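You operate a simulated robot arm through the tools that you are given. There is no shell and no other tool. Be economical: measure what you need, move in short steps, check, and stop when the job is done.

You are at the controls of a simulated two-armed robot. One attempt, no reset.

Task
Roll the pastry out over the ring and cover it again.
Fine: first lift the tray onto the mat with both hands and set the cover beside it; draw the roller out of its rest and stand it back there.

Only the result counts: the job must be done as asked and must still hold three seconds after the hand-in. Knocking over, shifting, dropping, spilling or breaking anything else fails it. A push-on lid holds only when it is set on centred and level and pressed home; a screw cap is set on level and turned clockwise until tight.

Robot
Two 7-joint arms with two-finger parallel grippers on one trunk, on a base that drives. Base frame: it is fixed to the floor where the robot stands at the start and does not move with it; the origin is under the middle of the robot, x ahead of it, y to its left, z up; the surface under the hand at the start is at about z = 750. Units: mm, rad, N and s.
The left shoulder is at the start at [50, 168, 1157], the right one opposite. With the tool pointing down near the work surface each hand reaches from about 100 to 640 mm from the robot's upright axis, wherever it stands, measured 20 degrees to its own side. Places, roughly: cover (17x17x10 cm) [500, -100, 800]; inside of the black baking tray [500, -100, 800]; pastry [500, -100, 800]; seat of the roller rest [700, 100, 800]; table beside the baking mat [500, -100, 800]; top of the baking mat [500, 300, 800]. Payload 1.57 kg a hand.
The TCP of each hand is the grasp point between the finger pads, 30 mm short of the fingertips. In the tool frame z runs along the fingers and y along their closing line. The gripper opens to 80 mm. The fingers are 17 mm wide and 12 mm thick; the gripper's body (40 by 82 mm) begins 80 mm behind the TCP.
Orientation is told as [roll, pitch, yaw] about the base's x, y, z axes, in that order, counted from this pose: with the fingers straight down and closing along the base's y, the tool's x points along the base's -x, its y along +y and its z along -z.

Tools
- The arms move only by the tool send_rows. It takes "left_motion", "right_motion" or both (then of equal length, played together; a hand with none holds still); each is a list of rows, each an object of numbers (a shift or turn left out is 0, a gripper value left out holds the last): "x", "y", "z": the shift along the base's x, y, z in units of 40 mm (1.0 is 40 mm); "ax", "ay", "az": the turn, a rotation vector about the base's x, y, z in units of 8 degrees (1.0 is 8 degrees); "gripper": the gripper command, from -1 (fully open) to 1 (shut), values between in proportion. In form: [{"x": .., "y": .., "z": .., "ax": .., "ay": .., "az": .., "gripper": ..}, ...]. A call has 1 to 10 rows; each row shifts and turns the commanded pose from where the row before left it. A call with a number of a shift or a turn outside -1 to 1 is refused whole. Each row takes 0.2 s and may step no farther than 50 mm and 0.15 rad from the row before; otherwise, or with a gripper value out of range, the whole call is refused. Where a pose cannot be reached the arm comes as near as it can. A force on the tool above 40 N (or 10 N above the force at the start of the call, whichever is more), or a blocked arm, ends the call early, and 0.2 s more pass. The fingers move at their own pace (about 45 mm/s each) and stop on an object; they squeeze with about 43 N. The grip force told is the motor's: it shows also when the fingers shut on nothing. Time passes only in rows, and 0.2 s behind the last, so rows that do not move let the fingers close. It gives the time, the measured TCP pose, the force on the tool (base axes), the opening and the grip force at its end, in the units of the frame above (readings bear some noise), with the torque about the TCP (base axes, N m) and any sound that the robot's microphone picked up, and new pictures: "views" is both (left out), scene, wrist or none (wrist: the cameras of the hands that moved).
- Cameras (640 x 400 px; columns grow to the right, rows downward): "scene" is now at [117.8, 5.6, 1369.5]; the picture's right is [0.19, -0.98, 0.00], its down [-0.58, -0.11, -0.81] and it looks along [0.79, 0.15, -0.59] (base axes); focal length 243 px, centre (320, 200). "left" rides on the left gripper at [72, 7, -122] in its tool frame; the picture's right is [-0.09, 1.00, 0.00], its down [-0.84, -0.08, -0.54] and it looks along [-0.54, -0.05, 0.84] (tool axes); focal length 238 px, centre (320, 200). "right" rides on the right gripper at [72, -7, -122] in its tool frame; the picture's right is [0.09, 1.00, 0.00], its down [-0.84, 0.08, -0.54] and it looks along [-0.54, 0.05, 0.84] (tool axes); focal length 238 px, centre (320, 200). There is no depth. A picture from a camera that has moved, and an enlarged one, comes with that camera's place and axes in the base frame and with its lens. The place of the scene camera against the robot may be out by one fixed shift of up to 18 mm in any direction.
- slide_trunk(by): slides the trunk up (or, below 0, down) by that many mm; the arms and the scene camera ride with it, the base frame stays. It gives what a move gives, with no picture.
- roll_base(legs): drives the robot by 1 to 6 legs, each [ahead, left, turn to the left] in mm, mm and rad, along the robot's own axes; the way and the turn of a leg run together, so that a leg with both is an arc; at most 1500 mm and 3.142 rad a leg. The arms and the cameras ride along, it lands a little off, and it stops where it bumps. It gives what a move gives, and a new picture of the scene camera.
- turn_head(pan, tilt): turns the head with the scene camera to pan (to the left, within 1.396 rad either way) and tilt (down, from -0.506 to 1.204), counted from straight ahead of the robot. It gives what a move gives, and a new picture of the scene camera.
- close_up(camera, box): a new picture of the part [left, top, right, bottom] of that camera's present view, enlarged. It takes no simulated time.
- job_done(): hands the job in; it is judged then, once.

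Work in short steps. Places have to be worked out from the pictures, the camera data and where the tool is seen: move nearer, look again, correct. Check each grasp and each placing, and mend what went wrong. You have 120 turns and 260 pictures in all, those below and enlarged ones among them. Open the grippers and draw the arms clear of the work before you hand the job in, unless the task says otherwise; then end with one line.

The tools are called after "Request:" as a command line: name --argument value ..., lists and objects as JSON in quotes. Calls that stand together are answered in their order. send_rows: Moves the arms, as the interface text tells. Its arguments: {"type":"object","properties":{"left_motion":{"type":"array","items":{"type":"object","properties":{"x":{"type":"number"},"y":{"type":"number"},"z":{"type":"number"},"ax":{"type":"number"},"ay":{"type":"number"},"az":{"type":"number"},"gripper":{"type":"number"}}}},"right_motion":{"type":"array","items":{"type":"object","properties":{"x":{"type":"number"},"y":{"type":"number"},"z":{"type":"number"},"ax":{"type":"number"},"ay":{"type":"number"},"az":{"type":"number"},"gripper":{"type":"number"}}}},"views":{"type":"string","enum":["both","scene","wrist","none"]}},"required":[]} The other tools are called the same way: slide_trunk (by) slides the trunk up or down; roll_base (legs) drives the base; turn_head (pan, tilt) turns the head that bears the scene camera; close_up (camera, box) takes an enlarged picture of a part of a camera's view; job_done () hands the job in.

At the start:

```text
time: 0.0
left_ee_pos: [464.3, 262.7, 1121.5]
left_orientation: [-0.001, 0.0, 0.0]
left_contact_force: [0.3, -0.2, 0.7]
left_moment: [0.02, 0.02, -0.03]
left_width: 80.3
left_grip_force: 0.1
right_ee_pos: [387.8, -133.2, 1200.8]
right_orientation: [0.0, 0.0, -0.002]
right_contact_force: [0.5, 0.7, 0.3]
right_moment: [0.0, -0.01, -0.01]
right_width: 80.1
right_grip_force: 0.0
trunk travel left (down, up): [-325.0, 118.0]
robot x, y, heading: [-1.4, 1.1, -0.0]
head pan, tilt: [0.188, 0.63]
```

scene: 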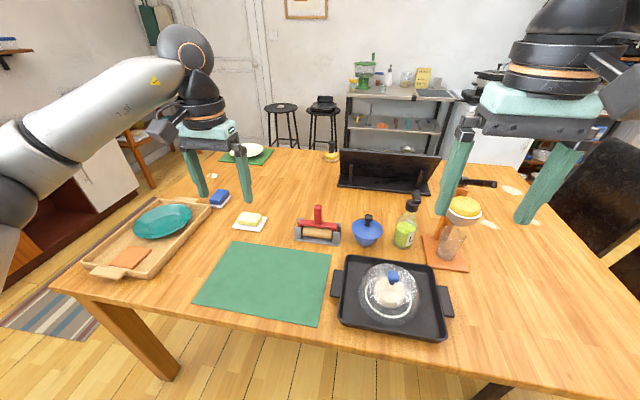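
right: 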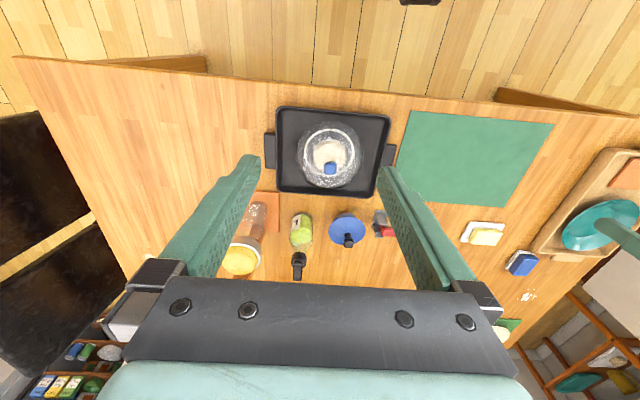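
left: 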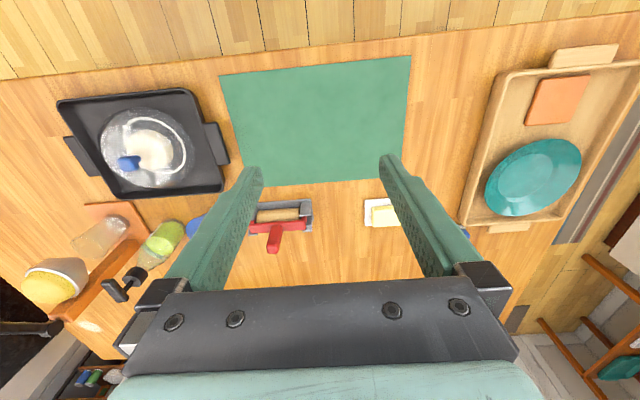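

I'll begin with enlarged looks at the tray, the roller and the mat.

Request:
close_up --camera "scene" --box '[320, 240, 470, 350]'

Request:
close_up --camera "scene" --box '[280, 190, 400, 265]'

Request:
close_up --camera "right" --box '[240, 90, 420, 220]'

Request:
close_up --camera "left" --box '[40, 60, 340, 270]'

```text
3.64 times, centred on (395, 295) of scene
camera zoom: at [117.8, 5.6, 1369.5], right [0.19, -0.98, 0.0], down [-0.58, -0.11, -0.81], along [0.79, 0.15, -0.59], focal length 883 px, centre (47, -146)
```

zoom: 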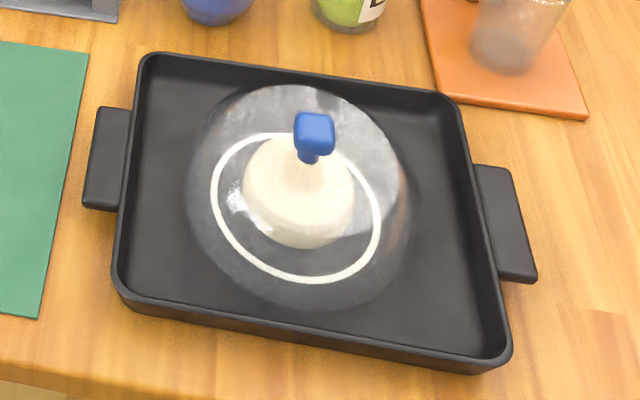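

```text
5.33 times, centred on (340, 228) of scene
camera zoom: at [117.8, 5.6, 1369.5], right [0.19, -0.98, 0.0], down [-0.58, -0.11, -0.81], along [0.79, 0.15, -0.59], focal length 1295 px, centre (213, 53)
```

zoom: 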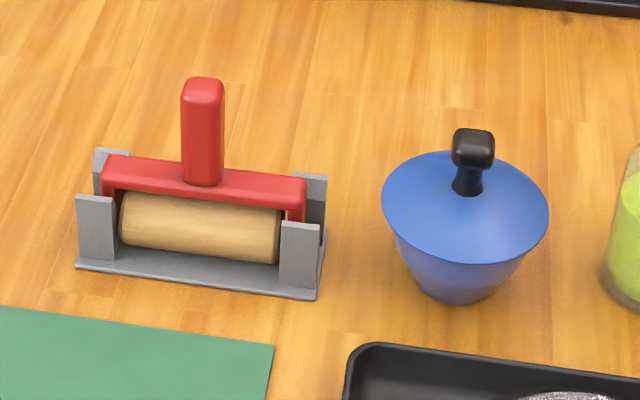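

```text
3.08 times, centred on (330, 155) of right
camera zoom: at [317.0, -141.6, 1322.4], right [-0.09, 1.0, 0.0], down [0.84, 0.08, 0.54], along [0.54, 0.05, -0.84], focal length 733 px, centre (289, 338)
```

zoom: 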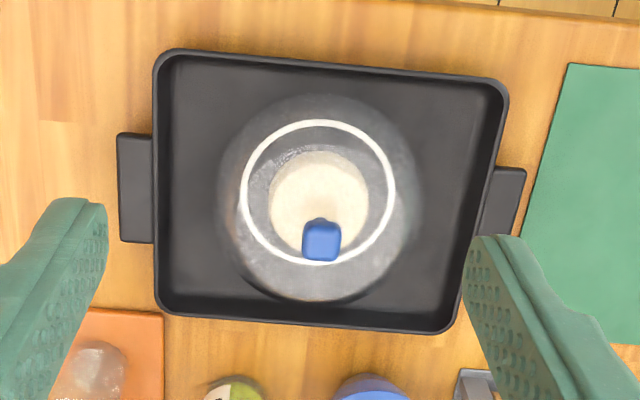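

```text
1.90 times, centred on (190, 165) of left
camera zoom: at [392.9, 270.1, 1242.2], right [0.09, 1.0, 0.0], down [0.84, -0.08, 0.54], along [0.54, -0.05, -0.84], focal length 454 px, centre (568, 267)
```

zoom: 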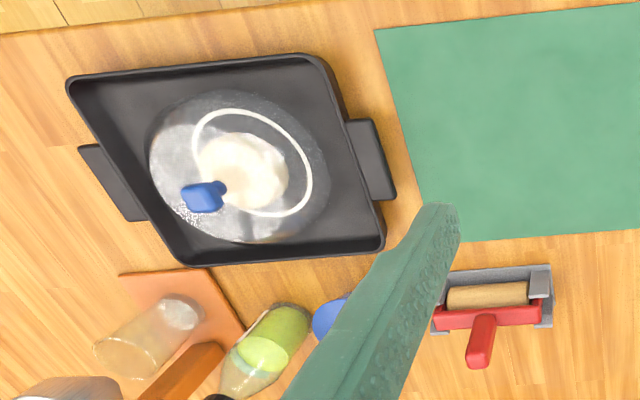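

The tray runs about x 440–640, y −224…30 with its rim near z 775. The handles stick out at about y −260 and y 64, and the mat is centred near (540, 255). I'll bring both hands above the handles for a closer look.

Request:
send_rows --left_motion '[{"x": 0.2, "y": -0.54, "z": -0.4}, {"x": 0.2, "y": -0.54, "z": -0.4}, {"x": 0.2, "y": -0.54, "z": -0.4}, {"x": 0.2, "y": -0.54, "z": -0.4}, {"x": 0.2, "y": -0.54, "z": -0.4}, {"x": 0.2, "y": -0.54, "z": -0.4}, {"x": 0.2, "y": -0.54, "z": -0.4}, {"x": 0.2, "y": -0.54, "z": -0.4}, {"x": 0.2, "y": -0.54, "z": -0.4}, {"x": 0.2, "y": -0.54, "z": -0.4}]' --right_motion '[{"x": 0.39, "y": -0.255, "z": -0.6}, {"x": 0.39, "y": -0.255, "z": -0.6}, {"x": 0.39, "y": -0.255, "z": -0.6}, {"x": 0.39, "y": -0.255, "z": -0.6}, {"x": 0.39, "y": -0.255, "z": -0.6}, {"x": 0.39, "y": -0.255, "z": -0.6}, {"x": 0.39, "y": -0.255, "z": -0.6}, {"x": 0.39, "y": -0.255, "z": -0.6}, {"x": 0.39, "y": -0.255, "z": -0.6}, {"x": 0.39, "y": -0.255, "z": -0.6}]'

```text
time: 2.2
left_ee_pos: [545.6, 43.5, 960.3]
left_orientation: [0.001, 0.0, 0.004]
left_contact_force: [-0.3, 0.9, 0.1]
left_moment: [-0.01, 0.0, 0.01]
left_width: 80.0
left_grip_force: 0.1
right_ee_pos: [544.6, -236.4, 958.4]
right_orientation: [0.0, 0.001, 0.001]
right_contact_force: [1.1, -0.6, 0.2]
right_moment: [0.03, 0.0, 0.0]
right_width: 79.8
right_grip_force: 0.0
trunk travel left (down, up): [-325.0, 118.0]
robot x, y, heading: [1.5, 0.2, -0.0]
head pan, tilt: [0.188, 0.63]
camera scene: at [118.2, 5.1, 1369.4], right [0.19, -0.98, 0.0], down [-0.58, -0.11, -0.81], along [0.79, 0.15, -0.59], focal length 243 px, centre (320, 200)
camera right: at [473.7, -244.1, 1081.1], right [-0.09, 1.0, 0.0], down [0.84, 0.08, 0.54], along [0.54, 0.05, -0.84], focal length 238 px, centre (320, 200)
camera left: at [474.7, 51.2, 1082.5], right [0.09, 1.0, 0.0], down [0.84, -0.08, 0.54], along [0.54, -0.05, -0.84], focal length 238 px, centre (320, 200)
```

scene: 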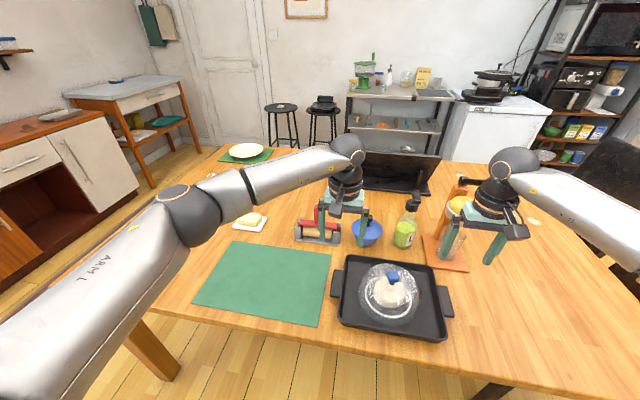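
right: 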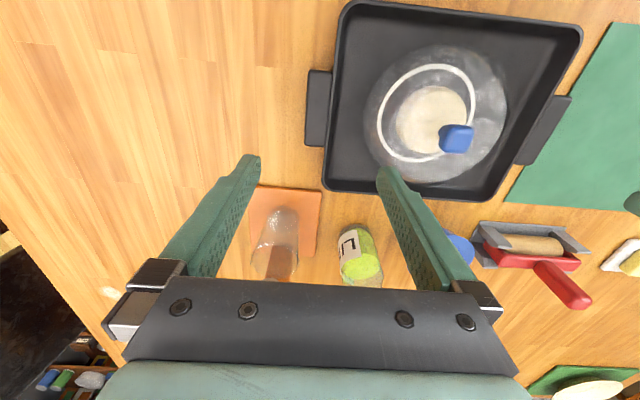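
left: 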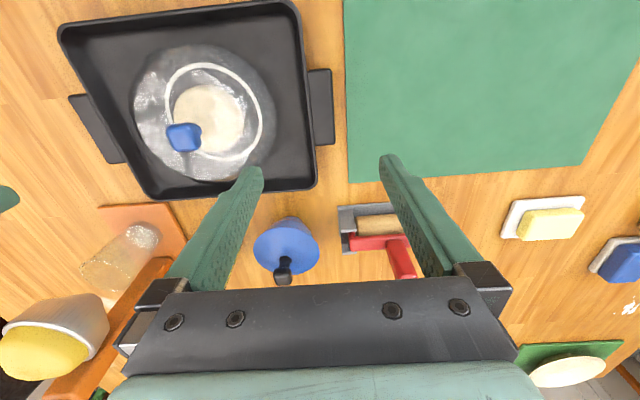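

Handles span x 498–590, with outer edges near y −255 and y 64. I'll zoom in to judge handle thickness and height.

Request:
close_up --camera "left" --box '[50, 50, 170, 180]'

Request:
close_up --camera "right" --box '[480, 70, 600, 180]'

Request:
close_up --camera "scene" --box '[420, 270, 470, 320]'

```text
3.08 times, centred on (110, 115) of left
camera zoom: at [474.7, 51.2, 1082.5], right [0.09, 1.0, 0.0], down [0.84, -0.08, 0.54], along [0.54, -0.05, -0.84], focal length 733 px, centre (966, 462)
```

zoom: 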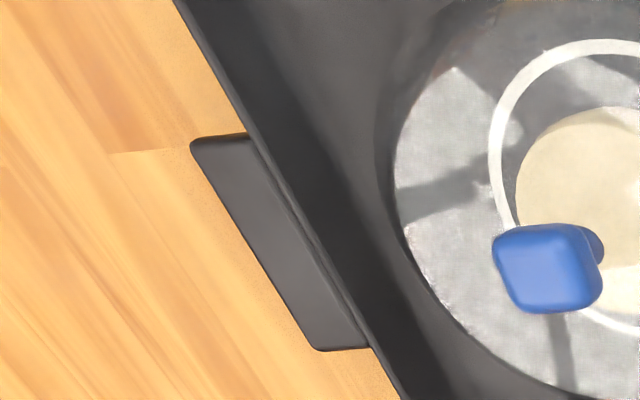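

```text
3.64 times, centred on (540, 125) of right
camera zoom: at [473.7, -244.1, 1081.1], right [-0.09, 1.0, 0.0], down [0.84, 0.08, 0.54], along [0.54, 0.05, -0.84], focal length 867 px, centre (-480, 473)
```

zoom: 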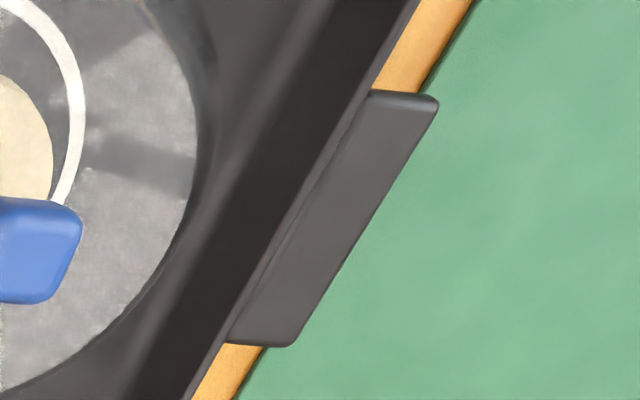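

```text
8.00 times, centred on (445, 295) of scene
camera zoom: at [118.2, 5.1, 1369.4], right [0.19, -0.98, 0.0], down [-0.58, -0.11, -0.81], along [0.79, 0.15, -0.59], focal length 1942 px, centre (-680, -560)
```

zoom: 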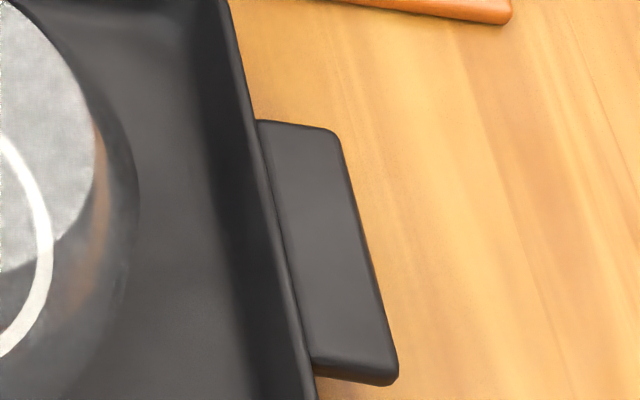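

The handles are plates about 10 mm thick with tops near z 773, too low to get a finger under. I'll pinch each one from above, with one finger inside the wall and the other outside the handle edge. I'm lowering to z≈808 with the fingers part closed.

Request:
send_rows --left_motion '[{"z": -0.75, "gripper": -0.5}, {"z": -0.75}, {"z": -0.75}, {"z": -0.75}, {"z": -0.75}]' --right_motion '[{"z": -0.75, "gripper": -0.5}, {"z": -0.75}, {"z": -0.75}, {"z": -0.75}, {"z": -0.75}]'

```text
time: 3.4
left_ee_pos: [544.9, 48.2, 809.9]
left_orientation: [-0.001, 0.0, -0.001]
left_contact_force: [-0.3, 0.6, 0.8]
left_moment: [-0.01, 0.0, 0.03]
left_width: 59.6
left_grip_force: 0.1
right_ee_pos: [543.7, -235.0, 808.6]
right_orientation: [0.003, -0.001, -0.002]
right_contact_force: [-0.2, 0.0, -0.2]
right_moment: [0.03, -0.01, 0.01]
right_width: 60.0
right_grip_force: 0.1
trunk travel left (down, up): [-325.0, 118.0]
robot x, y, heading: [-0.9, -1.5, -0.003]
head pan, tilt: [0.188, 0.63]
camera scene: at [118.1, 5.6, 1369.5], right [0.19, -0.98, 0.0], down [-0.58, -0.11, -0.81], along [0.79, 0.15, -0.59], focal length 243 px, centre (320, 200)
camera right: at [472.2, -243.2, 931.3], right [-0.09, 1.0, 0.0], down [0.84, 0.08, 0.54], along [0.54, 0.05, -0.84], focal length 238 px, centre (320, 200)
camera left: at [472.9, 53.8, 931.8], right [0.09, 1.0, 0.0], down [0.84, -0.08, 0.54], along [0.54, -0.05, -0.84], focal length 238 px, centre (320, 200)
```

scene: 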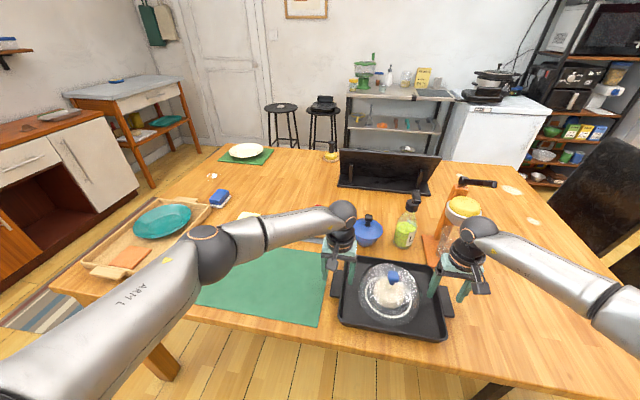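
right: 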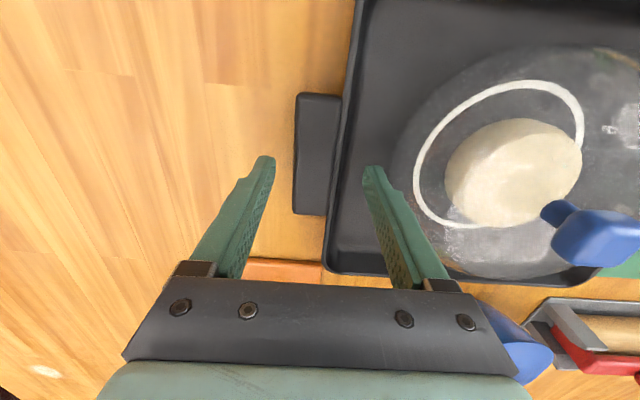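
left: 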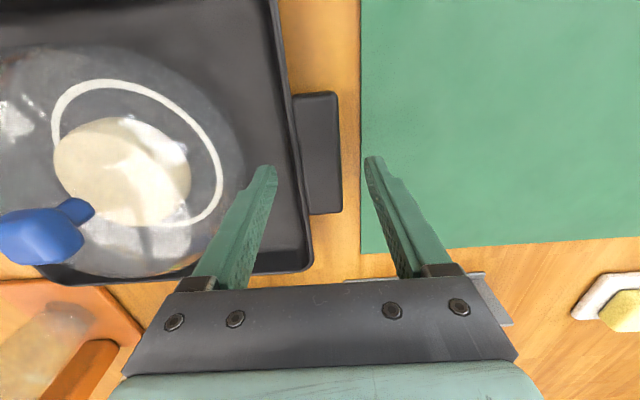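

The pinch points check out: left pair at y 26/62, right pair at −215/−255, and both hands are centred on them. I'm lowering the last 20 mm while watching the force.

Request:
send_rows --left_motion '[{"z": -0.25, "y": -0.03}, {"z": -0.25}, {}]' --right_motion '[{"z": -0.25}, {"z": -0.25}, {}]' --views "wrist"

```text
time: 4.2
left_ee_pos: [545.2, 45.0, 791.4]
left_orientation: [0.0, -0.001, 0.0]
left_contact_force: [-0.3, 0.5, 0.0]
left_moment: [0.0, -0.05, 0.01]
left_width: 59.9
left_grip_force: 0.1
right_ee_pos: [543.9, -235.3, 790.0]
right_orientation: [-0.001, 0.001, -0.002]
right_contact_force: [-0.4, 0.1, 0.1]
right_moment: [0.0, -0.01, -0.03]
right_width: 60.1
right_grip_force: 0.1
trunk travel left (down, up): [-325.0, 118.0]
robot x, y, heading: [0.6, -0.9, 0.005]
head pan, tilt: [0.188, 0.63]
camera right: at [472.9, -244.3, 912.1], right [-0.09, 1.0, 0.0], down [0.84, 0.08, 0.54], along [0.54, 0.05, -0.84], focal length 238 px, centre (320, 200)
camera left: at [473.2, 52.3, 912.2], right [0.09, 1.0, 0.0], down [0.84, -0.08, 0.54], along [0.54, -0.05, -0.84], focal length 238 px, centre (320, 200)
```

right: 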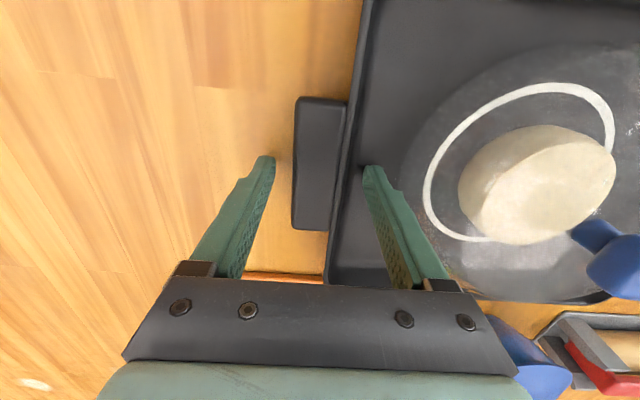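
left: 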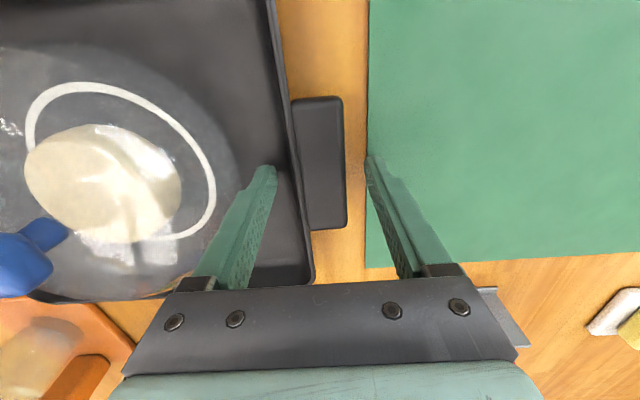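

No contact yet with the tips near z 760. I'll go 3 mm lower and close both grippers on the handles.

Request:
send_rows --left_motion '[{"z": -0.08}, {"gripper": 1}, {}, {}, {}]' --right_motion '[{"z": -0.08}, {"gripper": 1}, {}, {}, {}]' --views "wrist"

```text
time: 5.4
left_ee_pos: [543.5, 44.3, 787.7]
left_orientation: [-0.005, 0.0, -0.002]
left_contact_force: [0.1, -8.7, -0.1]
left_moment: [-0.71, -0.28, -0.02]
left_width: 37.3
left_grip_force: 37.9
right_ee_pos: [544.6, -235.5, 788.0]
right_orientation: [0.004, 0.0, 0.0]
right_contact_force: [0.7, 6.8, -0.9]
right_moment: [0.5, -0.15, -0.03]
right_width: 37.4
right_grip_force: 37.4
trunk travel left (down, up): [-325.0, 118.0]
robot x, y, heading: [1.9, -0.4, -0.002]
head pan, tilt: [0.188, 0.63]
camera right: at [473.1, -243.4, 909.3], right [-0.09, 1.0, 0.0], down [0.84, 0.08, 0.54], along [0.54, 0.05, -0.84], focal length 238 px, centre (320, 200)
camera left: at [472.5, 51.7, 909.1], right [0.09, 1.0, 0.0], down [0.84, -0.08, 0.54], along [0.54, -0.05, -0.84], focal length 238 px, centre (320, 200)
```

right: 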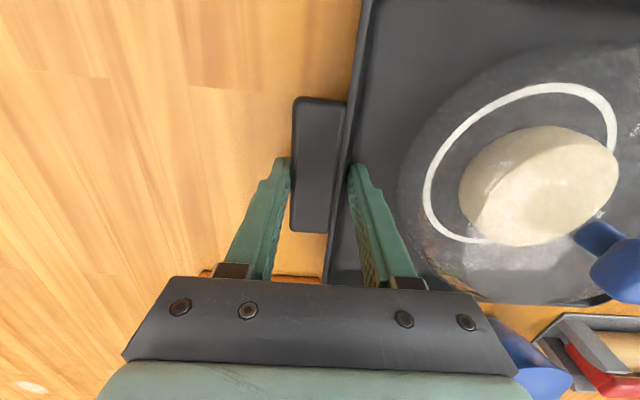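
left: 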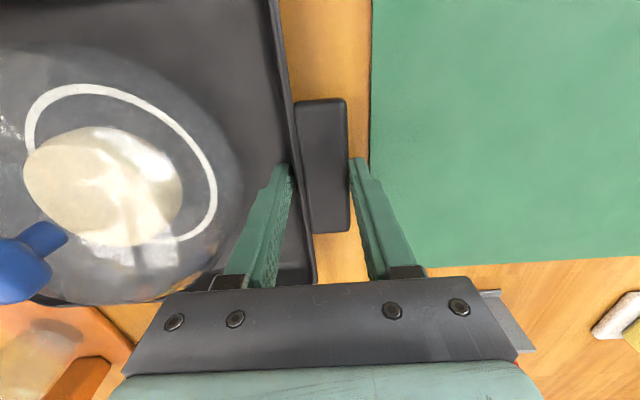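

Both handles are pinched at 37 mm with about 38 N. I'll lift slowly, 20 mm first.

Request:
send_rows --left_motion '[{"z": 0.1}, {"z": 0.2}, {"z": 0.2}]' --right_motion '[{"z": 0.1}, {"z": 0.2}, {"z": 0.2}]' --views "wrist"

```text
time: 6.2
left_ee_pos: [544.1, 44.9, 808.5]
left_orientation: [-0.002, -0.003, 0.001]
left_contact_force: [1.4, -11.4, -5.1]
left_moment: [-1.09, 0.36, 0.16]
left_width: 36.9
left_grip_force: 42.8
right_ee_pos: [544.7, -234.3, 807.0]
right_orientation: [0.003, 0.003, 0.002]
right_contact_force: [-0.6, 12.0, -3.7]
right_moment: [1.19, -0.37, 0.28]
right_width: 37.1
right_grip_force: 43.2
trunk travel left (down, up): [-325.0, 118.0]
robot x, y, heading: [-2.6, 1.9, -0.0]
head pan, tilt: [0.188, 0.63]
camera right: at [473.7, -242.5, 929.0], right [-0.09, 1.0, 0.0], down [0.84, 0.08, 0.54], along [0.54, 0.05, -0.84], focal length 238 px, centre (320, 200)
camera left: at [472.6, 52.3, 928.7], right [0.09, 1.0, 0.0], down [0.84, -0.08, 0.54], along [0.54, -0.05, -0.84], focal length 238 px, centre (320, 200)
```

right: 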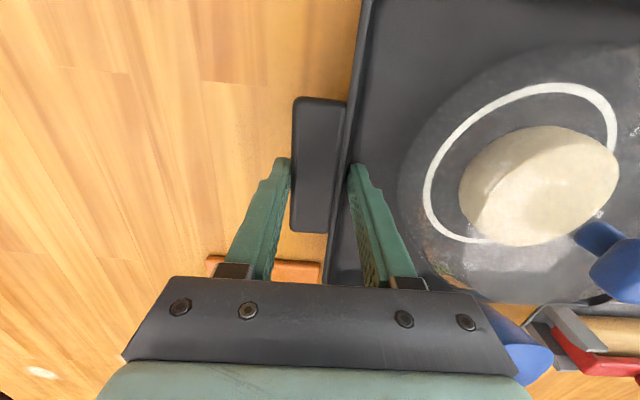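
left: 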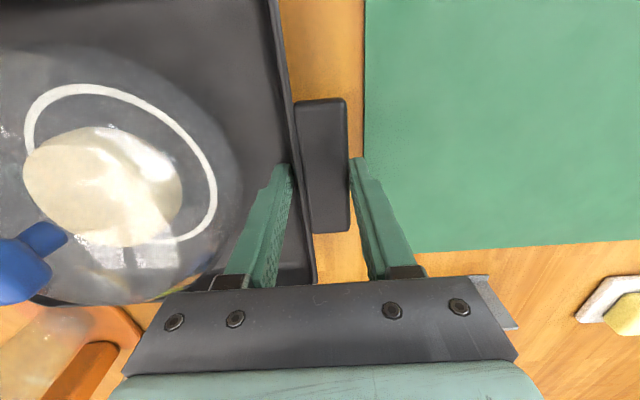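

The tray hangs level with about 9 N in total. I'll raise it another 24 mm and carry it left in small equal steps.

Request:
send_rows --left_motion '[{"z": 0.3}, {"z": 0.3, "y": 0.15}, {"y": 0.3}, {"y": 0.5}, {"y": 0.5}, {"y": 0.5}, {"y": 0.5}, {"y": 0.5}, {"y": 0.5}, {"y": 0.3}]' --right_motion '[{"z": 0.3}, {"z": 0.3, "y": 0.15}, {"y": 0.3}, {"y": 0.5}, {"y": 0.5}, {"y": 0.5}, {"y": 0.5}, {"y": 0.5}, {"y": 0.5}, {"y": 0.3}]' --views "both"

```text
time: 8.4
left_ee_pos: [543.5, 193.7, 830.3]
left_orientation: [-0.002, 0.003, 0.002]
left_contact_force: [-1.4, -12.5, -4.0]
left_moment: [-1.19, 0.11, -0.23]
left_width: 36.7
left_grip_force: 43.2
right_ee_pos: [544.3, -85.4, 831.3]
right_orientation: [0.002, -0.001, -0.001]
right_contact_force: [1.6, 12.6, -4.7]
right_moment: [1.1, -0.16, -0.11]
right_width: 37.1
right_grip_force: 42.5
trunk travel left (down, up): [-325.0, 118.0]
robot x, y, heading: [-1.7, -0.5, -0.001]
head pan, tilt: [0.188, 0.63]
camera scene: at [118.5, 5.9, 1369.4], right [0.19, -0.98, 0.0], down [-0.58, -0.11, -0.81], along [0.79, 0.15, -0.59], focal length 243 px, centre (320, 200)
camera right: at [472.4, -92.8, 953.5], right [-0.09, 1.0, 0.0], down [0.84, 0.08, 0.54], along [0.54, 0.05, -0.84], focal length 238 px, centre (320, 200)
camera left: at [473.5, 201.7, 952.3], right [0.09, 1.0, 0.0], down [0.84, -0.08, 0.54], along [0.54, -0.05, -0.84], focal length 238 px, centre (320, 200)
```

scene: 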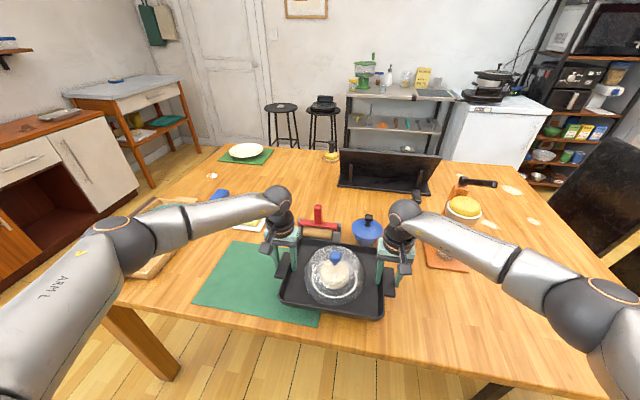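
right: 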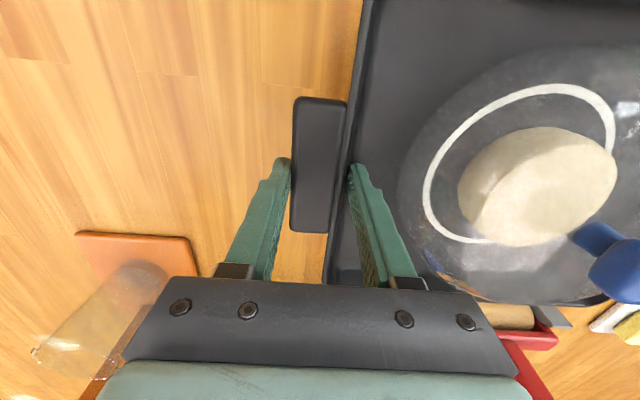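
left: 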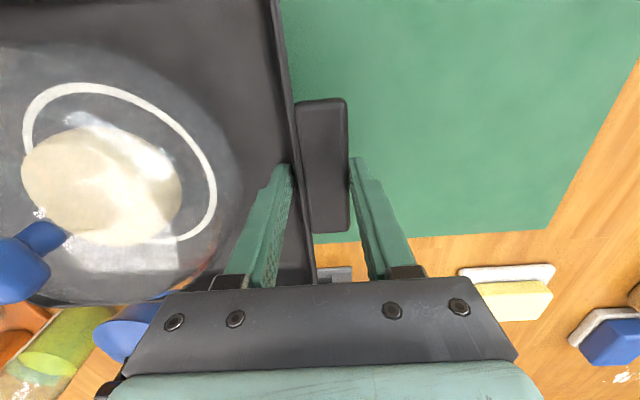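

The tray is steady and level. I'll carry it the remaining 200 mm to the mat.

Request:
send_rows --left_motion '[{"y": 0.2}, {"y": 0.5}, {"y": 0.6}, {"y": 0.7}, {"y": 0.7}, {"y": 0.7}, {"y": 0.7}, {"y": 0.5}, {"y": 0.4}]' --right_motion '[{"y": 0.2}, {"y": 0.5}, {"y": 0.6}, {"y": 0.7}, {"y": 0.7}, {"y": 0.7}, {"y": 0.7}, {"y": 0.5}, {"y": 0.4}]' --views "both"

```text
time: 10.2
left_ee_pos: [541.3, 356.8, 829.4]
left_orientation: [-0.025, 0.01, -0.02]
left_contact_force: [-1.3, 0.0, -3.8]
left_moment: [-0.75, -0.25, 0.0]
left_width: 36.8
left_grip_force: 43.4
right_ee_pos: [532.5, 77.7, 834.5]
right_orientation: [0.029, -0.003, 0.002]
right_contact_force: [1.3, 0.1, -4.6]
right_moment: [0.81, 0.24, -0.3]
right_width: 36.4
right_grip_force: 42.5
right hand out of reach, approached as far as the arm can: row 7, 8
trunk travel left (down, up): [-325.0, 118.0]
robot x, y, heading: [4.3, 0.3, -0.002]
head pan, tilt: [0.188, 0.63]
stopped in row 8 (right hand): the force on the tool passed its limit at 44 N (the readings are from after the stop); the commanded pose is now the measured one
camera scene: at [118.6, 6.0, 1369.3], right [0.19, -0.98, 0.0], down [-0.58, -0.11, -0.81], along [0.79, 0.15, -0.59], focal length 243 px, centre (320, 200)
camera right: at [460.6, 65.0, 956.1], right [-0.1, 0.99, 0.03], down [0.83, 0.07, 0.55], along [0.54, 0.08, -0.84], focal length 238 px, centre (320, 200)
camera left: at [471.2, 368.6, 950.2], right [0.11, 0.99, -0.03], down [0.84, -0.08, 0.54], along [0.53, -0.08, -0.84], focal length 238 px, centre (320, 200)
```

scene: 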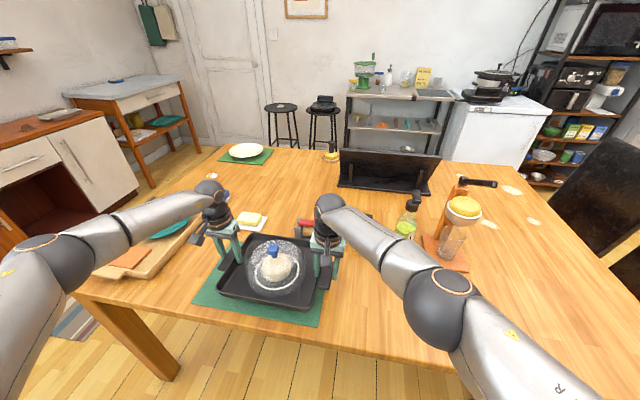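
right: 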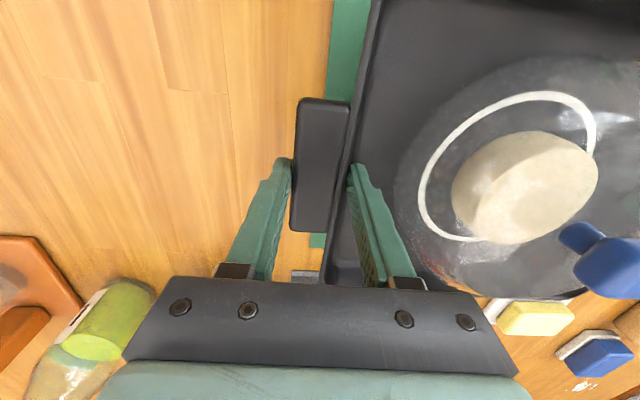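
left: 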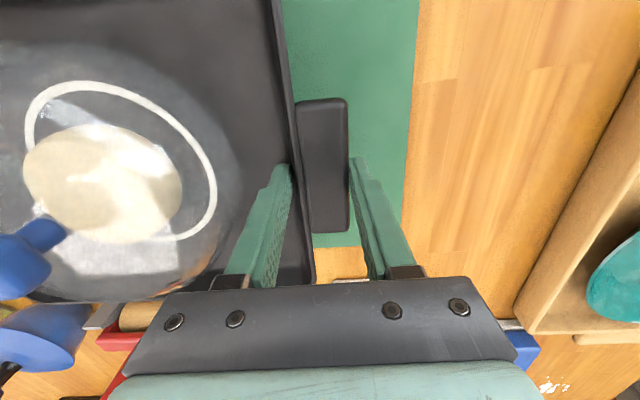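

The right arm hit its reach limit with the tray centred near y 217, and everything is still held. I'll drive the base 40 mm left with the tray in hand to centre it on the mat.

Request:
roll_base --legs '[[0, 40, 0]]'

```text
time: 11.2
left_ee_pos: [542.5, 396.0, 829.0]
left_orientation: [-0.026, 0.006, -0.02]
left_contact_force: [-4.5, -1.3, -2.6]
left_moment: [-1.02, -0.26, -0.15]
left_width: 36.8
left_grip_force: 43.1
right_ee_pos: [533.7, 116.0, 834.8]
right_orientation: [0.026, -0.009, 0.005]
right_contact_force: [5.8, 1.5, -5.0]
right_moment: [0.73, 0.22, -1.01]
right_width: 36.7
right_grip_force: 42.6
trunk travel left (down, up): [-325.0, 118.0]
robot x, y, heading: [-0.4, 40.1, 0.006]
head pan, tilt: [0.188, 0.63]
camera scene: at [118.6, 46.2, 1369.3], right [0.19, -0.98, 0.0], down [-0.58, -0.11, -0.81], along [0.79, 0.15, -0.59], focal length 243 px, centre (320, 200)
```

scene: 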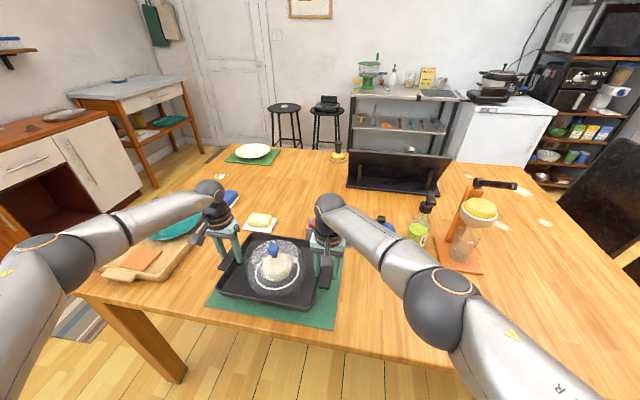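

The tray is centred over the mat at about (538, 256). I'll lower it with the trunk so the arms keep their pose.

Request:
slide_trunk --by -34

Request:
send_rows --left_motion '[{}]' --right_motion '[{}]' --views "both"

```text
time: 12.0
left_ee_pos: [540.8, 396.2, 797.4]
left_orientation: [-0.025, 0.007, -0.021]
left_contact_force: [-2.9, 0.3, -3.3]
left_moment: [-0.89, -0.41, 0.01]
left_width: 36.8
left_grip_force: 42.4
right_ee_pos: [533.4, 116.3, 801.7]
right_orientation: [0.027, -0.007, 0.002]
right_contact_force: [2.6, 0.7, -4.0]
right_moment: [0.76, 0.39, -0.82]
right_width: 36.4
right_grip_force: 42.9
trunk travel left (down, up): [-291.0, 152.0]
robot x, y, heading: [2.1, 43.1, 0.003]
head pan, tilt: [0.188, 0.63]
```

```text
time: 12.4
left_ee_pos: [541.3, 396.4, 795.2]
left_orientation: [-0.025, 0.008, -0.019]
left_contact_force: [-3.5, 0.2, -2.0]
left_moment: [-1.06, -0.26, -0.03]
left_width: 36.9
left_grip_force: 43.3
right_ee_pos: [533.5, 116.0, 800.4]
right_orientation: [0.025, -0.007, 0.002]
right_contact_force: [3.3, 0.9, -5.6]
right_moment: [0.76, 0.27, -0.97]
right_width: 36.2
right_grip_force: 42.6
trunk travel left (down, up): [-291.0, 152.0]
robot x, y, heading: [-1.9, 38.7, 0.002]
head pan, tilt: [0.188, 0.63]
camera scene: at [118.5, 45.8, 1335.4], right [0.19, -0.98, 0.0], down [-0.58, -0.11, -0.81], along [0.79, 0.15, -0.59], focal length 243 px, centre (320, 200)
camera right: at [461.0, 104.5, 922.7], right [-0.1, 1.0, 0.03], down [0.83, 0.07, 0.55], along [0.55, 0.07, -0.83], focal length 238 px, centre (320, 200)
camera left: at [471.5, 408.0, 917.0], right [0.11, 0.99, -0.03], down [0.84, -0.08, 0.54], along [0.53, -0.08, -0.84], focal length 238 px, centre (320, 200)
```

scene: 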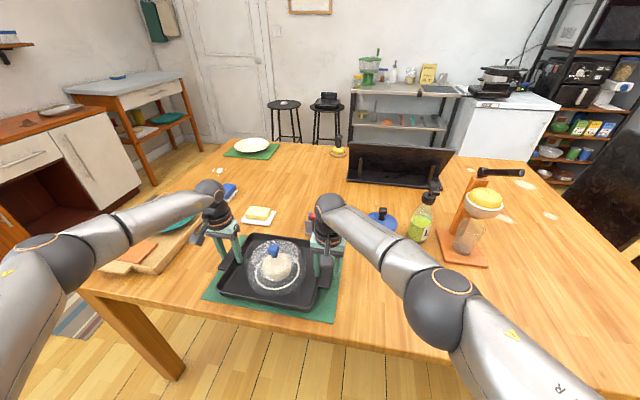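
right: 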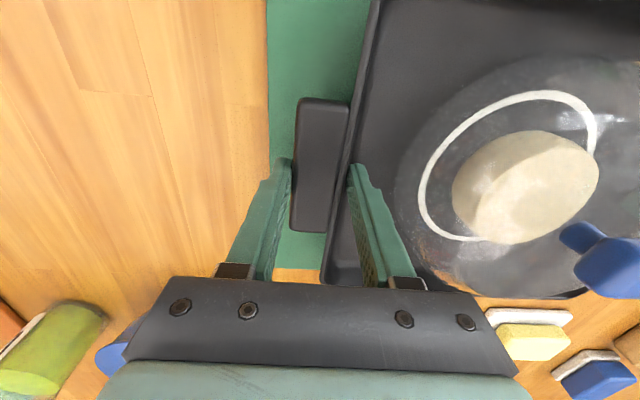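
left: 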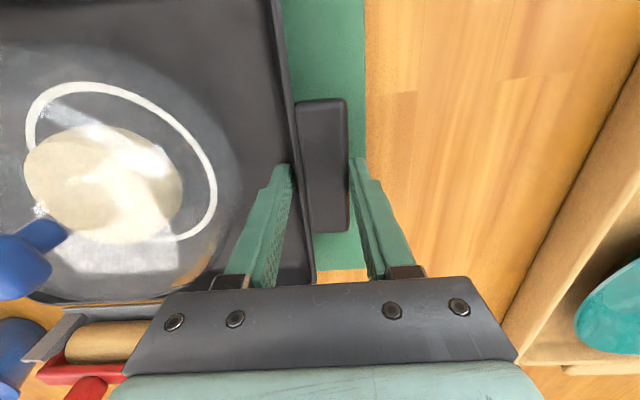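

Everything is over the mat, with about 5 mm left to go on the left and 10 mm on the right. I'll level the right hand, then set it down in 2–3 mm steps.

Request:
send_rows --left_motion '[{}, {"z": -0.06}, {"z": -0.06}, {}]' --right_motion '[{"z": -0.12}, {"z": -0.06}, {"z": -0.06}, {}]' --views "none"

```text
time: 13.4
left_ee_pos: [541.6, 395.6, 791.9]
left_orientation: [-0.028, 0.007, -0.023]
left_contact_force: [-8.1, -2.4, 3.3]
left_moment: [-0.47, -0.08, -0.38]
left_width: 36.4
left_grip_force: 43.0
right_ee_pos: [532.2, 115.4, 794.0]
right_orientation: [0.03, -0.012, 0.007]
right_contact_force: [7.0, 5.7, -2.9]
right_moment: [0.79, -0.48, -0.88]
right_width: 36.5
right_grip_force: 42.7
trunk travel left (down, up): [-291.0, 152.0]
robot x, y, heading: [-0.6, 41.5, 0.002]
head pan, tilt: [0.188, 0.63]
```

Request:
send_rows --left_motion '[{}, {}, {}]' --right_motion '[{"z": -0.06}, {"z": -0.05}, {}]' --views "none"

```text
time: 14.2
left_ee_pos: [542.1, 395.8, 792.0]
left_orientation: [-0.027, 0.005, -0.023]
left_contact_force: [1.2, -2.2, 2.8]
left_moment: [-0.6, 1.22, -0.54]
left_width: 36.2
left_grip_force: 43.3
right_ee_pos: [531.0, 115.9, 793.6]
right_orientation: [0.032, -0.015, 0.006]
right_contact_force: [10.1, 7.3, 24.7]
right_moment: [1.12, 0.93, -0.78]
right_width: 36.5
right_grip_force: 42.8
trunk travel left (down, up): [-291.0, 152.0]
robot x, y, heading: [2.4, 39.4, -0.001]
head pan, tilt: [0.188, 0.63]
```

Both sides now push back, so the tray is resting on the mat. I'll open to 60 mm and look.

Request:
send_rows --left_motion '[{"gripper": -0.5}, {}, {}]' --right_motion '[{"gripper": -0.5}, {}, {}]' --views "wrist"

```text
time: 15.0
left_ee_pos: [540.8, 394.8, 791.3]
left_orientation: [-0.027, 0.004, -0.021]
left_contact_force: [-0.6, -0.5, -0.5]
left_moment: [0.0, 0.01, -0.03]
left_width: 60.0
left_grip_force: 0.1
right_ee_pos: [530.4, 113.5, 788.1]
right_orientation: [0.027, -0.009, 0.005]
right_contact_force: [-0.2, -4.1, 9.5]
right_moment: [0.18, 0.06, 0.01]
right_width: 56.5
right_grip_force: 0.1
trunk travel left (down, up): [-291.0, 152.0]
robot x, y, heading: [-1.7, 40.4, 0.003]
head pan, tilt: [0.188, 0.63]
camera right: at [458.0, 101.9, 909.4], right [-0.1, 0.99, 0.03], down [0.83, 0.07, 0.55], along [0.55, 0.08, -0.83], focal length 238 px, centre (320, 200)
camera left: at [470.3, 407.8, 912.8], right [0.11, 0.99, -0.03], down [0.84, -0.08, 0.54], along [0.53, -0.08, -0.84], focal length 238 px, centre (320, 200)
```

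right: 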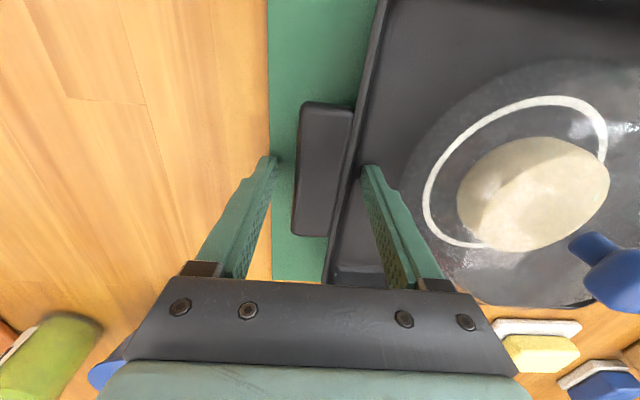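
left: 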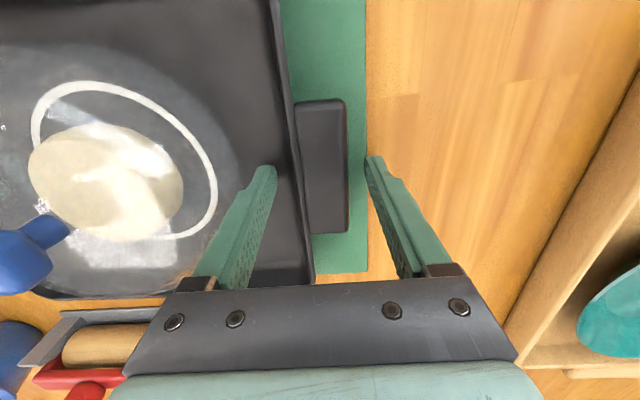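

Both grips are released and the tray sits on the mat. I'll raise both hands straight up and clear.

Request:
send_rows --left_motion '[{"z": 0.3}, {"z": 0.8}, {"z": 0.9}, {"z": 0.9}, {"z": 0.9}, {"z": 0.5}]' --right_motion '[{"z": 0.3}, {"z": 0.8}, {"z": 0.9}, {"z": 0.9}, {"z": 0.9, "y": -0.3}, {"z": 0.4, "y": -0.8}]' --views "both"

```text
time: 16.4
left_ee_pos: [538.8, 393.4, 962.5]
left_orientation: [-0.025, 0.008, -0.02]
left_contact_force: [-0.2, 0.3, 0.1]
left_moment: [0.0, 0.0, -0.03]
left_width: 60.1
left_grip_force: 0.0
right_ee_pos: [530.9, 71.4, 957.2]
right_orientation: [0.028, -0.007, 0.005]
right_contact_force: [-0.4, -0.2, 0.5]
right_moment: [-0.01, 0.05, -0.01]
right_width: 60.0
right_grip_force: 0.0
trunk travel left (down, up): [-291.0, 152.0]
robot x, y, heading: [1.8, 40.0, -0.002]
head pan, tilt: [0.188, 0.63]
camera scene: at [117.7, 44.9, 1335.5], right [0.19, -0.98, 0.0], down [-0.58, -0.11, -0.81], along [0.79, 0.15, -0.59], focal length 243 px, centre (320, 200)
camera right: at [459.4, 60.5, 1078.3], right [-0.1, 0.99, 0.03], down [0.83, 0.07, 0.55], along [0.55, 0.08, -0.83], focal length 238 px, centre (320, 200)
camera left: at [468.4, 405.7, 1084.7], right [0.11, 0.99, -0.03], down [0.84, -0.08, 0.54], along [0.53, -0.08, -0.84], focal length 238 px, centre (320, 200)
```

scene: 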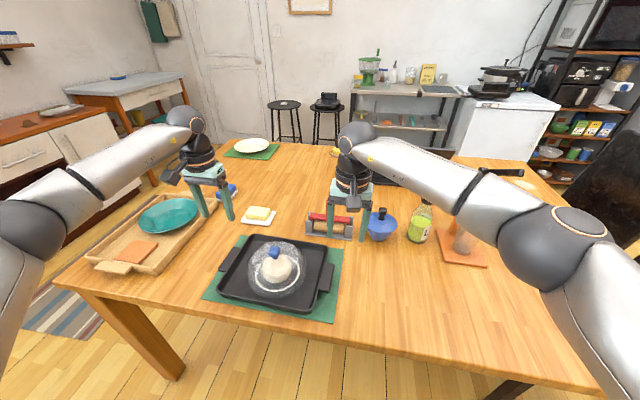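
right: 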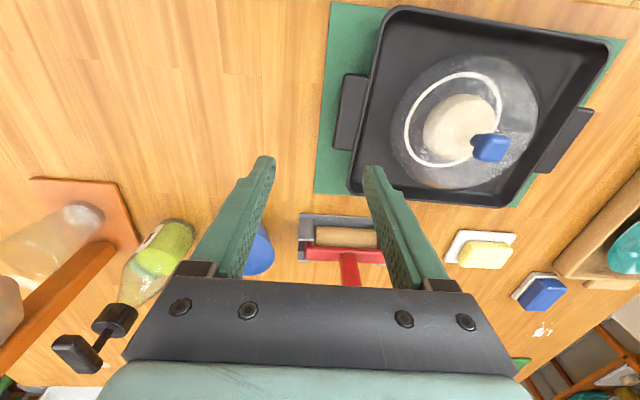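
left: 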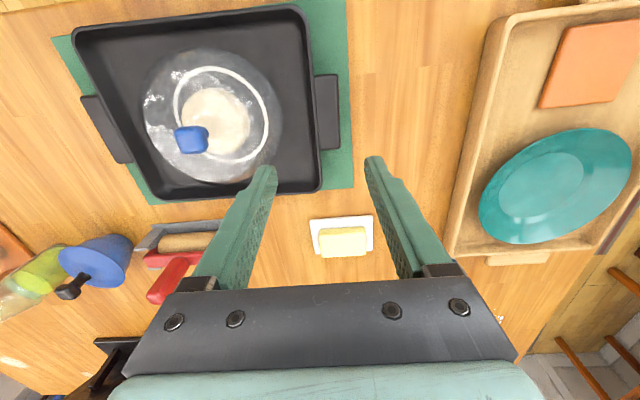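

The tray lies fully on the mat. Triangulating puts the cover's knob at about (533, 256, 843). I'll move the left hand over it and straighten the tool, and move the right hand away to the right.

Request:
send_rows --left_motion '[{"y": -0.5, "ax": 0.18, "ay": -0.06, "az": 0.14, "gripper": -1}, {"y": -0.7}, {"y": -0.8}, {"y": -0.8}, {"y": -0.64, "x": -0.13, "z": -0.4}]' --right_motion '[{"y": -0.9, "ax": -0.2, "ay": 0.05}, {"y": -0.9, "z": 0.3}, {"y": -0.9, "z": 0.3, "x": -0.3}, {"y": -0.9, "z": 0.3, "x": -0.3}, {"y": -0.9, "x": -0.3}]' --views "both"

```text
time: 17.6
left_ee_pos: [535.5, 257.6, 947.6]
left_orientation: [0.0, -0.003, -0.001]
left_contact_force: [0.1, -0.1, -0.4]
left_moment: [0.0, -0.03, -0.03]
left_width: 79.9
left_grip_force: 0.0
right_ee_pos: [494.7, -107.9, 991.7]
right_orientation: [-0.001, 0.0, 0.005]
right_contact_force: [0.7, -0.1, 0.4]
right_moment: [0.03, -0.02, 0.02]
right_width: 60.1
right_grip_force: 0.0
trunk travel left (down, up): [-291.0, 152.0]
robot x, y, heading: [-3.4, 39.8, 0.002]
head pan, tilt: [0.188, 0.63]
camera scene: at [117.8, 44.9, 1335.5], right [0.19, -0.98, 0.0], down [-0.58, -0.11, -0.81], along [0.79, 0.15, -0.59], focal length 243 px, centre (320, 200)
camera right: at [424.2, -116.1, 1113.9], right [-0.1, 1.0, 0.0], down [0.84, 0.08, 0.54], along [0.54, 0.05, -0.84], focal length 238 px, centre (320, 200)
camera left: at [463.8, 266.1, 1068.8], right [0.09, 1.0, 0.0], down [0.84, -0.08, 0.54], along [0.54, -0.05, -0.84], focal length 238 px, centre (320, 200)
```

scene: 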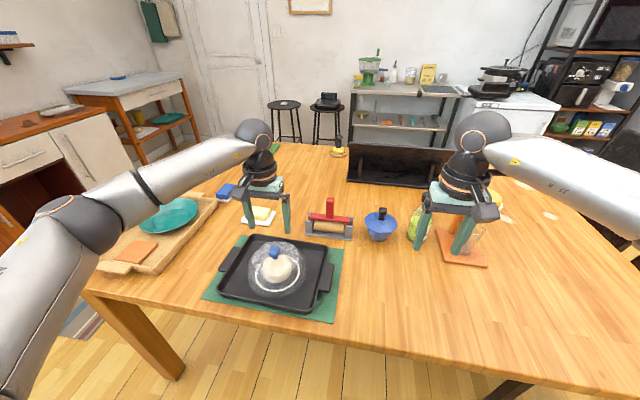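
right: 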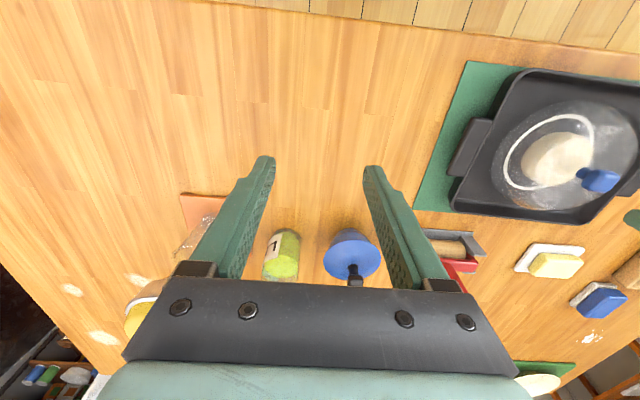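
left: 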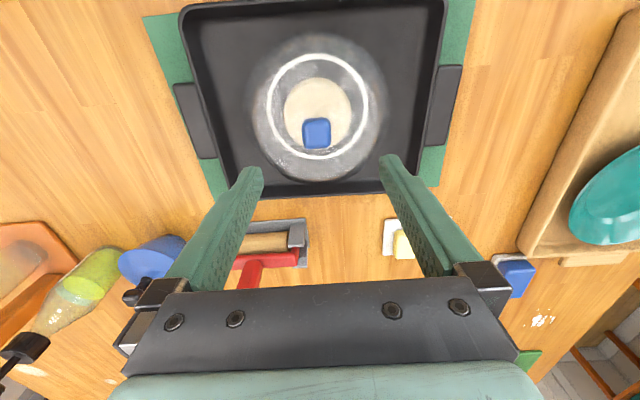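

The knob is confirmed at about (531, 256), roughly 26 mm wide. I'll lower so the fingers straddle it, TCP near z 862.

Request:
send_rows --left_motion '[{"x": -0.1, "y": -0.04, "z": -0.7}, {"z": -0.7}, {"z": -0.5}, {"z": -0.25}, {}]' --views "wrist"

Request:
close_up --camera "scene" --box '[200, 190, 360, 320]'

```text
time: 18.8
left_ee_pos: [531.9, 257.9, 861.6]
left_orientation: [0.0, -0.001, -0.002]
left_contact_force: [-1.0, -0.5, 0.2]
left_moment: [0.0, -0.03, 0.0]
left_width: 80.2
left_grip_force: 0.1
right_ee_pos: [495.7, -106.8, 992.9]
right_orientation: [-0.001, 0.0, 0.005]
right_contact_force: [-0.9, -0.1, 0.1]
right_moment: [-0.01, 0.03, 0.02]
right_width: 60.0
right_grip_force: 0.1
trunk travel left (down, up): [-291.0, 152.0]
robot x, y, heading: [0.2, 39.8, 0.005]
head pan, tilt: [0.188, 0.63]
camera left: at [460.7, 265.2, 982.4], right [0.09, 1.0, 0.0], down [0.84, -0.08, 0.54], along [0.54, -0.05, -0.84], focal length 238 px, centre (320, 200)
```

left: 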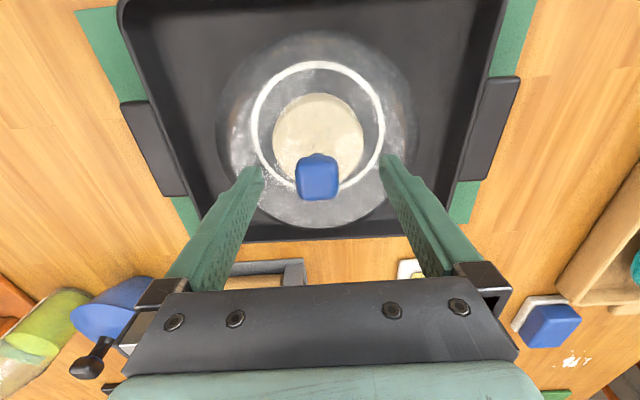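

```text
3.08 times, centred on (280, 255) of scene
camera zoom: at [117.8, 45.5, 1335.5], right [0.19, -0.98, 0.0], down [-0.58, -0.11, -0.81], along [0.79, 0.15, -0.59], focal length 747 px, centre (443, 31)
```

zoom: 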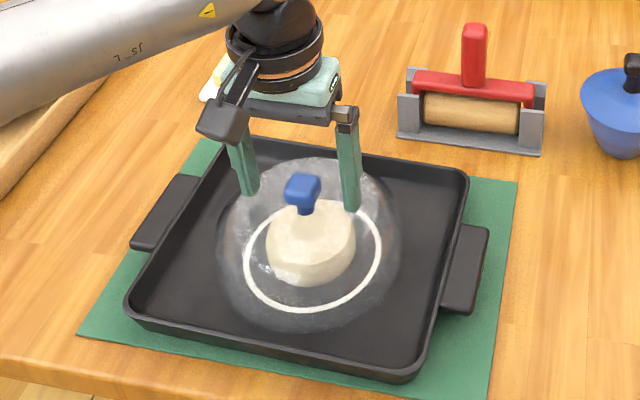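

The knob sits between the fingers. I'll go 4 mm lower and close on it.

Request:
send_rows --left_motion '[{"z": -0.1}, {"gripper": 1}, {}, {}, {}, {}]' --views "wrist"

```text
time: 20.2
left_ee_pos: [531.6, 258.7, 857.6]
left_orientation: [0.001, -0.001, -0.003]
left_contact_force: [-1.3, 0.3, 0.4]
left_moment: [0.03, 0.0, -0.07]
left_width: 27.6
left_grip_force: 31.0
right_ee_pos: [497.0, -107.0, 991.6]
right_orientation: [0.001, 0.0, 0.006]
right_contact_force: [-0.1, -0.2, 0.0]
right_moment: [-0.03, -0.01, -0.03]
right_width: 60.1
right_grip_force: 0.1
trunk travel left (down, up): [-291.0, 152.0]
robot x, y, heading: [-2.1, 41.8, 0.001]
head pan, tilt: [0.188, 0.63]
camera left: at [460.7, 264.9, 978.4], right [0.09, 1.0, 0.0], down [0.84, -0.08, 0.54], along [0.54, -0.05, -0.84], focal length 238 px, centre (320, 200)
```

left: 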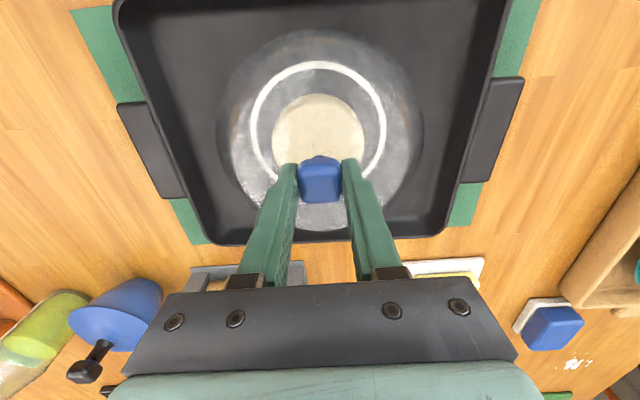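

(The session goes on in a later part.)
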